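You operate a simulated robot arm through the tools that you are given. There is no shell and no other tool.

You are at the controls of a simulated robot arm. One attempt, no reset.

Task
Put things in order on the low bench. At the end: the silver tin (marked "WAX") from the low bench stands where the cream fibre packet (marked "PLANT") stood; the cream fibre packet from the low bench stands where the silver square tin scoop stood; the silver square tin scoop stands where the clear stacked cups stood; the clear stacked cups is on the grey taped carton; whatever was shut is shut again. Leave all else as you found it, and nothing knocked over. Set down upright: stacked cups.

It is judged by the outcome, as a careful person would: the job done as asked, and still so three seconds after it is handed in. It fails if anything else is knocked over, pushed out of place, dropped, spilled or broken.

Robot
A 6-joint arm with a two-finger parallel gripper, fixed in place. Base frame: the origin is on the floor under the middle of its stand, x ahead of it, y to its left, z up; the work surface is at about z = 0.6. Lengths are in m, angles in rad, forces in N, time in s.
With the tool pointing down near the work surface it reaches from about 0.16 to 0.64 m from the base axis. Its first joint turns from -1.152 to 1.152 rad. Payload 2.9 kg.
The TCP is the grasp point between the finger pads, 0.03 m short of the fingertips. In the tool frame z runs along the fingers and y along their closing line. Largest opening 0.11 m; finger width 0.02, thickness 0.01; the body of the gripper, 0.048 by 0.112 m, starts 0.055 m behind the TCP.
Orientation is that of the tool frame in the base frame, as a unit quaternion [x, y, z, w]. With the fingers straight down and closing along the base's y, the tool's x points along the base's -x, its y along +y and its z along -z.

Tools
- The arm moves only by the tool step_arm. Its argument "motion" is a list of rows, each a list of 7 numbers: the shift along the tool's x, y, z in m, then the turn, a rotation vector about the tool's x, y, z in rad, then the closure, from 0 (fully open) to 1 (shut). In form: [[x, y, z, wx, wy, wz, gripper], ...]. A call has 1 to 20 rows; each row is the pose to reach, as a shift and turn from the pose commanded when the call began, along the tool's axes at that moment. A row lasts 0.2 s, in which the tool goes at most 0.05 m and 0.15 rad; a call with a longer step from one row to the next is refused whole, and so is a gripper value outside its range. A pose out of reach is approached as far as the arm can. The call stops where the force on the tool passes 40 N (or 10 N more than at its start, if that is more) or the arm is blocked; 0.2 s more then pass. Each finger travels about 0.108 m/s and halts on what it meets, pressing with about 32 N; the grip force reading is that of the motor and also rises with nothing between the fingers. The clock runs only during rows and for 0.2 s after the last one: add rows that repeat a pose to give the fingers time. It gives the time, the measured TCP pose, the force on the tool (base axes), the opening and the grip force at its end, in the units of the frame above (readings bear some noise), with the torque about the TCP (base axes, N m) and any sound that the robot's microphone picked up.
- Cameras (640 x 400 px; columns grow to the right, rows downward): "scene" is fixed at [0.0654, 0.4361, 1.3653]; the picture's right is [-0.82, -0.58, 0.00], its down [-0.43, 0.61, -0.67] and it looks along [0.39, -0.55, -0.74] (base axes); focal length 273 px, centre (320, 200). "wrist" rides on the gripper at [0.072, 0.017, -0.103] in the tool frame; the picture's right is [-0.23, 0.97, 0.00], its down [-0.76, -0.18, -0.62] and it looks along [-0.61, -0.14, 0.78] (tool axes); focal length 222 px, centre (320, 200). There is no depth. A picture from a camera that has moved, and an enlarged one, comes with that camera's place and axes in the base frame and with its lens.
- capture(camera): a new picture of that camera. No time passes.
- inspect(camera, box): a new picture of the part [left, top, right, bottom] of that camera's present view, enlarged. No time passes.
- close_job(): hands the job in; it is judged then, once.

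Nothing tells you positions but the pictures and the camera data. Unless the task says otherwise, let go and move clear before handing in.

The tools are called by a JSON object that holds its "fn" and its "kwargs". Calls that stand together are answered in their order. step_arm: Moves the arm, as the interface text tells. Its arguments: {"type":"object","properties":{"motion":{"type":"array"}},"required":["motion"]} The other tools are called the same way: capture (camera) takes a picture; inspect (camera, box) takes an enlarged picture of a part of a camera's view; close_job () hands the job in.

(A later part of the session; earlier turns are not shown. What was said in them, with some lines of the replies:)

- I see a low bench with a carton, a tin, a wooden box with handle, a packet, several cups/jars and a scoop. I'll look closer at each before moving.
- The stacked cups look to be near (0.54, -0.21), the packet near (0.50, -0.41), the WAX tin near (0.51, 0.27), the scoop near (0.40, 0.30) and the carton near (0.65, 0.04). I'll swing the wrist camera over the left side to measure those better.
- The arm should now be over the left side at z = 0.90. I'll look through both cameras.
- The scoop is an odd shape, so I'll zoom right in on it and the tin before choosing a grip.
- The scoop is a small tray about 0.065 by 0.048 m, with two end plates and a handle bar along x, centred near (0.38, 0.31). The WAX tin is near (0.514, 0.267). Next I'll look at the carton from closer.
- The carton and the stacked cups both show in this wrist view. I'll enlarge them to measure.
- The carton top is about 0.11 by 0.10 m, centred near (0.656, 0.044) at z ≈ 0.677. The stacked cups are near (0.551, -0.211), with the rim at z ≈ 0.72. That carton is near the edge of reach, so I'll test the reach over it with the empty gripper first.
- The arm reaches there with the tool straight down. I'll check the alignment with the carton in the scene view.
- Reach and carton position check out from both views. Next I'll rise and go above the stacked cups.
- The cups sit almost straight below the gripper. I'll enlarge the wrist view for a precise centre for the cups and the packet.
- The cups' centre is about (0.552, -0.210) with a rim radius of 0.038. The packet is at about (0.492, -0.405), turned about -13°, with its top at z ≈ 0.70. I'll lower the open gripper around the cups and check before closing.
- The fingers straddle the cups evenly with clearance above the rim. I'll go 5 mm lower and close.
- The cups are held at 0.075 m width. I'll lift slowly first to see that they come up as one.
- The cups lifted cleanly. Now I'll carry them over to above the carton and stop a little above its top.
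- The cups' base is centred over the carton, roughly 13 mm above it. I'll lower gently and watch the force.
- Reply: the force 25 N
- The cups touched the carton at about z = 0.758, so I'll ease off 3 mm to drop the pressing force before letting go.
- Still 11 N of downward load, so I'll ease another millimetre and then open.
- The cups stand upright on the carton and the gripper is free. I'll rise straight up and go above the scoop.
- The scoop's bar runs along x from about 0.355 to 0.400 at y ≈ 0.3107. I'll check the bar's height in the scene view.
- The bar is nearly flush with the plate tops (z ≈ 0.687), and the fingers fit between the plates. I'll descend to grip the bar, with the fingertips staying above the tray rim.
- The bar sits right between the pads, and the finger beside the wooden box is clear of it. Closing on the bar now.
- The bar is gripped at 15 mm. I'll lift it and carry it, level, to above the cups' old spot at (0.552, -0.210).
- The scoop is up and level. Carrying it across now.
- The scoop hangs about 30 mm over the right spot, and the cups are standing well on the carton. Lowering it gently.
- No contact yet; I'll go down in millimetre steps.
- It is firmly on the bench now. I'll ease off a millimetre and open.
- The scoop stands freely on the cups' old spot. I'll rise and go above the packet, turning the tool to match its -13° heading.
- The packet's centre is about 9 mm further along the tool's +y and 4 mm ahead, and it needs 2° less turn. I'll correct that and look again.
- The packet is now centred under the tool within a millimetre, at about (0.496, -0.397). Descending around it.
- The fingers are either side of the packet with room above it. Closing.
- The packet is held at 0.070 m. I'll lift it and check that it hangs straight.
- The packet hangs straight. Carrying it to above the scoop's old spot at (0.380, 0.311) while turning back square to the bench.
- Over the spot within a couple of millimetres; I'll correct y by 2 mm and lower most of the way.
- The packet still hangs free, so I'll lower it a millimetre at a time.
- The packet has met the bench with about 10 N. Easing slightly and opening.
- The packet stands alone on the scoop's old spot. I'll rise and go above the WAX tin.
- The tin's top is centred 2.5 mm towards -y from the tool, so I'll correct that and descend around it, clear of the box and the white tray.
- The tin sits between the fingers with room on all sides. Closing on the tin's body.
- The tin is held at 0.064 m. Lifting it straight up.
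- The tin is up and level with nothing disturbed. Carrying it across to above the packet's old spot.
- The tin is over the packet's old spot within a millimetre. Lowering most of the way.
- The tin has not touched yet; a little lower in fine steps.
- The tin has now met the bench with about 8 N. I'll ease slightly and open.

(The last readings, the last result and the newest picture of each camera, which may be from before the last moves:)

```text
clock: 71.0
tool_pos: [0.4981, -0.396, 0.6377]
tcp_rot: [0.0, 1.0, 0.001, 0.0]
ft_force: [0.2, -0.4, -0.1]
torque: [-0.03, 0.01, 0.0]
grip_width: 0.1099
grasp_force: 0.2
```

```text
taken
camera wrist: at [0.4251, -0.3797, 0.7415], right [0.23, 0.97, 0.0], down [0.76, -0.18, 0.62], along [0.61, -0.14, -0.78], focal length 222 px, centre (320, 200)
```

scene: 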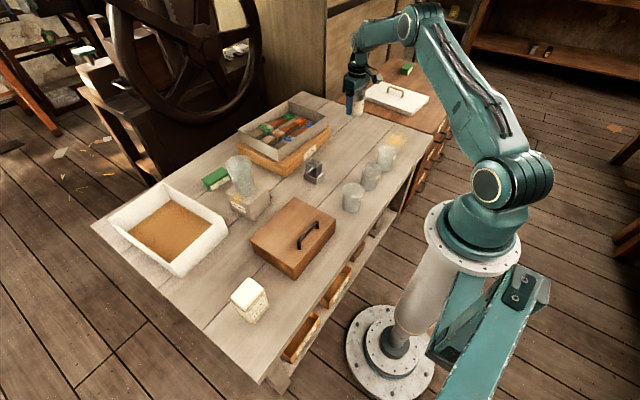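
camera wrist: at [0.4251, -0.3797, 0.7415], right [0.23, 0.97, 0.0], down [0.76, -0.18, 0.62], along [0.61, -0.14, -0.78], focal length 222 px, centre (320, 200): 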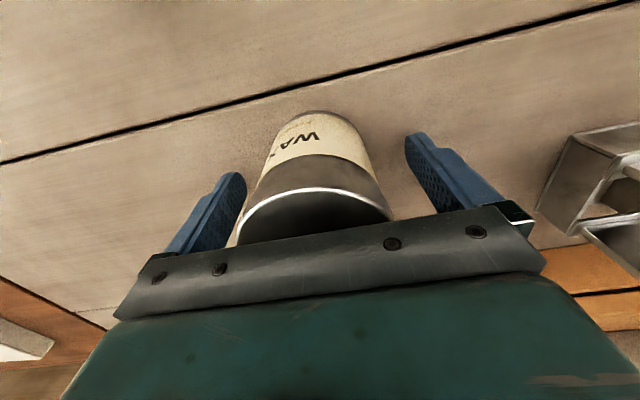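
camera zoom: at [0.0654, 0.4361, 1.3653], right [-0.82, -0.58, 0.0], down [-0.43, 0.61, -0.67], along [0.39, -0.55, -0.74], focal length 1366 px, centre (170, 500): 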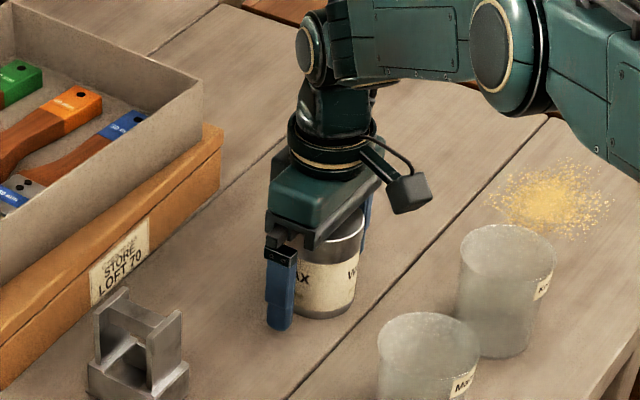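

The tin is released and standing. I'll rise straight up and move back to the start pose for a final check.

{"fn": "step_arm", "kwargs": {"motion": [[0, 0, -0.03, 0, 0, 0, 0], [0, 0, -0.07, 0, 0, 0, 0], [0, 0, -0.11, 0, 0, 0, 0], [0, 0, -0.155, 0, 0, 0, 0], [0, 0, -0.2, 0, 0, 0, 0], [0, 0, -0.24, 0, 0, 0, 0], [0.009, 0.034, -0.265, 0, 0, 0, 0], [0.018, 0.068, -0.29, 0, 0, 0, 0], [0.027, 0.102, -0.315, 0, 0, 0, 0], [0.036, 0.136, -0.335, 0, 0, 0, 0], [0.045, 0.17, -0.355, 0, 0, 0, 0], [0.053, 0.203, -0.378, 0, 0, 0, 0], [0.053, 0.203, -0.378, 0, 0, 0, 0]]}}

{"fn": "capture", "kwargs": {"camera": "scene"}}

{"fn": "inspect", "kwargs": {"camera": "scene", "box": [280, 110, 440, 220]}}

{"fn": "inspect", "kwargs": {"camera": "scene", "box": [180, 150, 340, 260]}}

{"fn": "inspect", "kwargs": {"camera": "scene", "box": [180, 230, 340, 340]}}

{"fn": "capture", "kwargs": {"camera": "wrist"}}

```text
clock: 73.8
tool_pos: [0.4434, -0.193, 1.0157]
tcp_rot: [0.0, 1.0, 0.0, -0.001]
ft_force: [0.5, -0.2, 0.1]
torque: [0.0, -0.02, 0.02]
grip_width: 0.1098
grasp_force: 0.1
```

```text
taken
```

scene: 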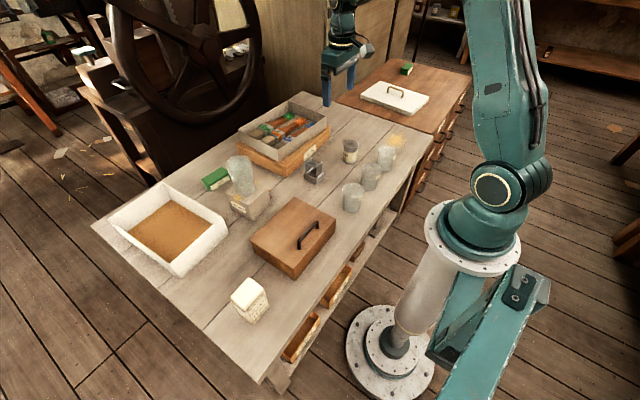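

```text
3.64 times, centred on (360, 165) of scene
camera zoom: at [0.0654, 0.4361, 1.3653], right [-0.82, -0.58, 0.0], down [-0.43, 0.61, -0.67], along [0.39, -0.55, -0.74], focal length 994 px, centre (174, 327)
```

zoom: 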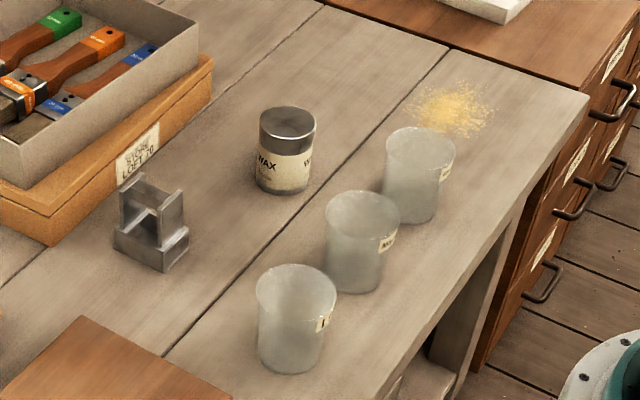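

```text
3.64 times, centred on (260, 205) of scene
camera zoom: at [0.0654, 0.4361, 1.3653], right [-0.82, -0.58, 0.0], down [-0.43, 0.61, -0.67], along [0.39, -0.55, -0.74], focal length 994 px, centre (538, 182)
```

zoom: 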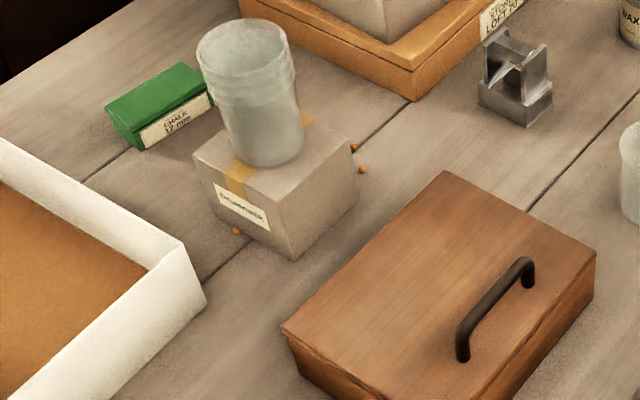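

```text
3.64 times, centred on (260, 285) of scene
camera zoom: at [0.0654, 0.4361, 1.3653], right [-0.82, -0.58, 0.0], down [-0.43, 0.61, -0.67], along [0.39, -0.55, -0.74], focal length 994 px, centre (538, -109)
```

zoom: 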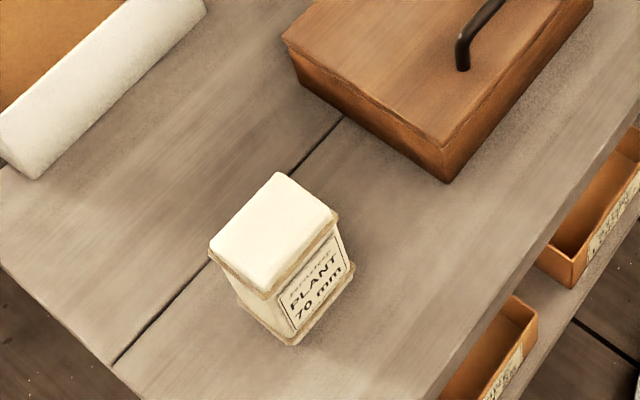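

```text
taken
camera wrist: at [0.3722, -0.1765, 1.1194], right [0.23, 0.97, 0.0], down [0.76, -0.18, 0.62], along [0.61, -0.14, -0.78], focal length 222 px, centre (320, 200)
```

wrist: 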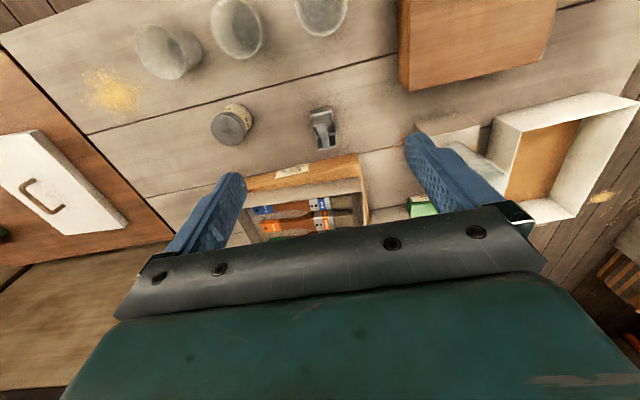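

All four are in place. The cups stand upright on the carton, the scoop is where the cups were, the packet is where the scoop was, and the tin is where the packet was. Nothing else has moved and nothing was opened. The arm is clear, so I'm handing in.

{"fn": "close_job", "kwargs": {}}

```text
The job is handed in.
```

The job is handed in, and the final pictures show all four things where you asked:

- **Stacked cups:** upright near the middle of the grey taped carton, which did not shift.
- **Silver scoop:** where the stacked cups stood, about (0.551, -0.209).
- **Cream packet ("PLANT"):** where the scoop stood, about (0.380, 0.310). It now faces square to the bench instead of at its earlier slight angle.
- **Silver tin ("WAX"):** where the packet stood, about (0.496, -0.397).

From the pictures, each of the three swapped items is within a few millimetres of the spot it took over. I opened nothing, so whatever was shut is still shut. I saw nothing else moved or knocked over, and the arm is back near its start position with the gripper empty.
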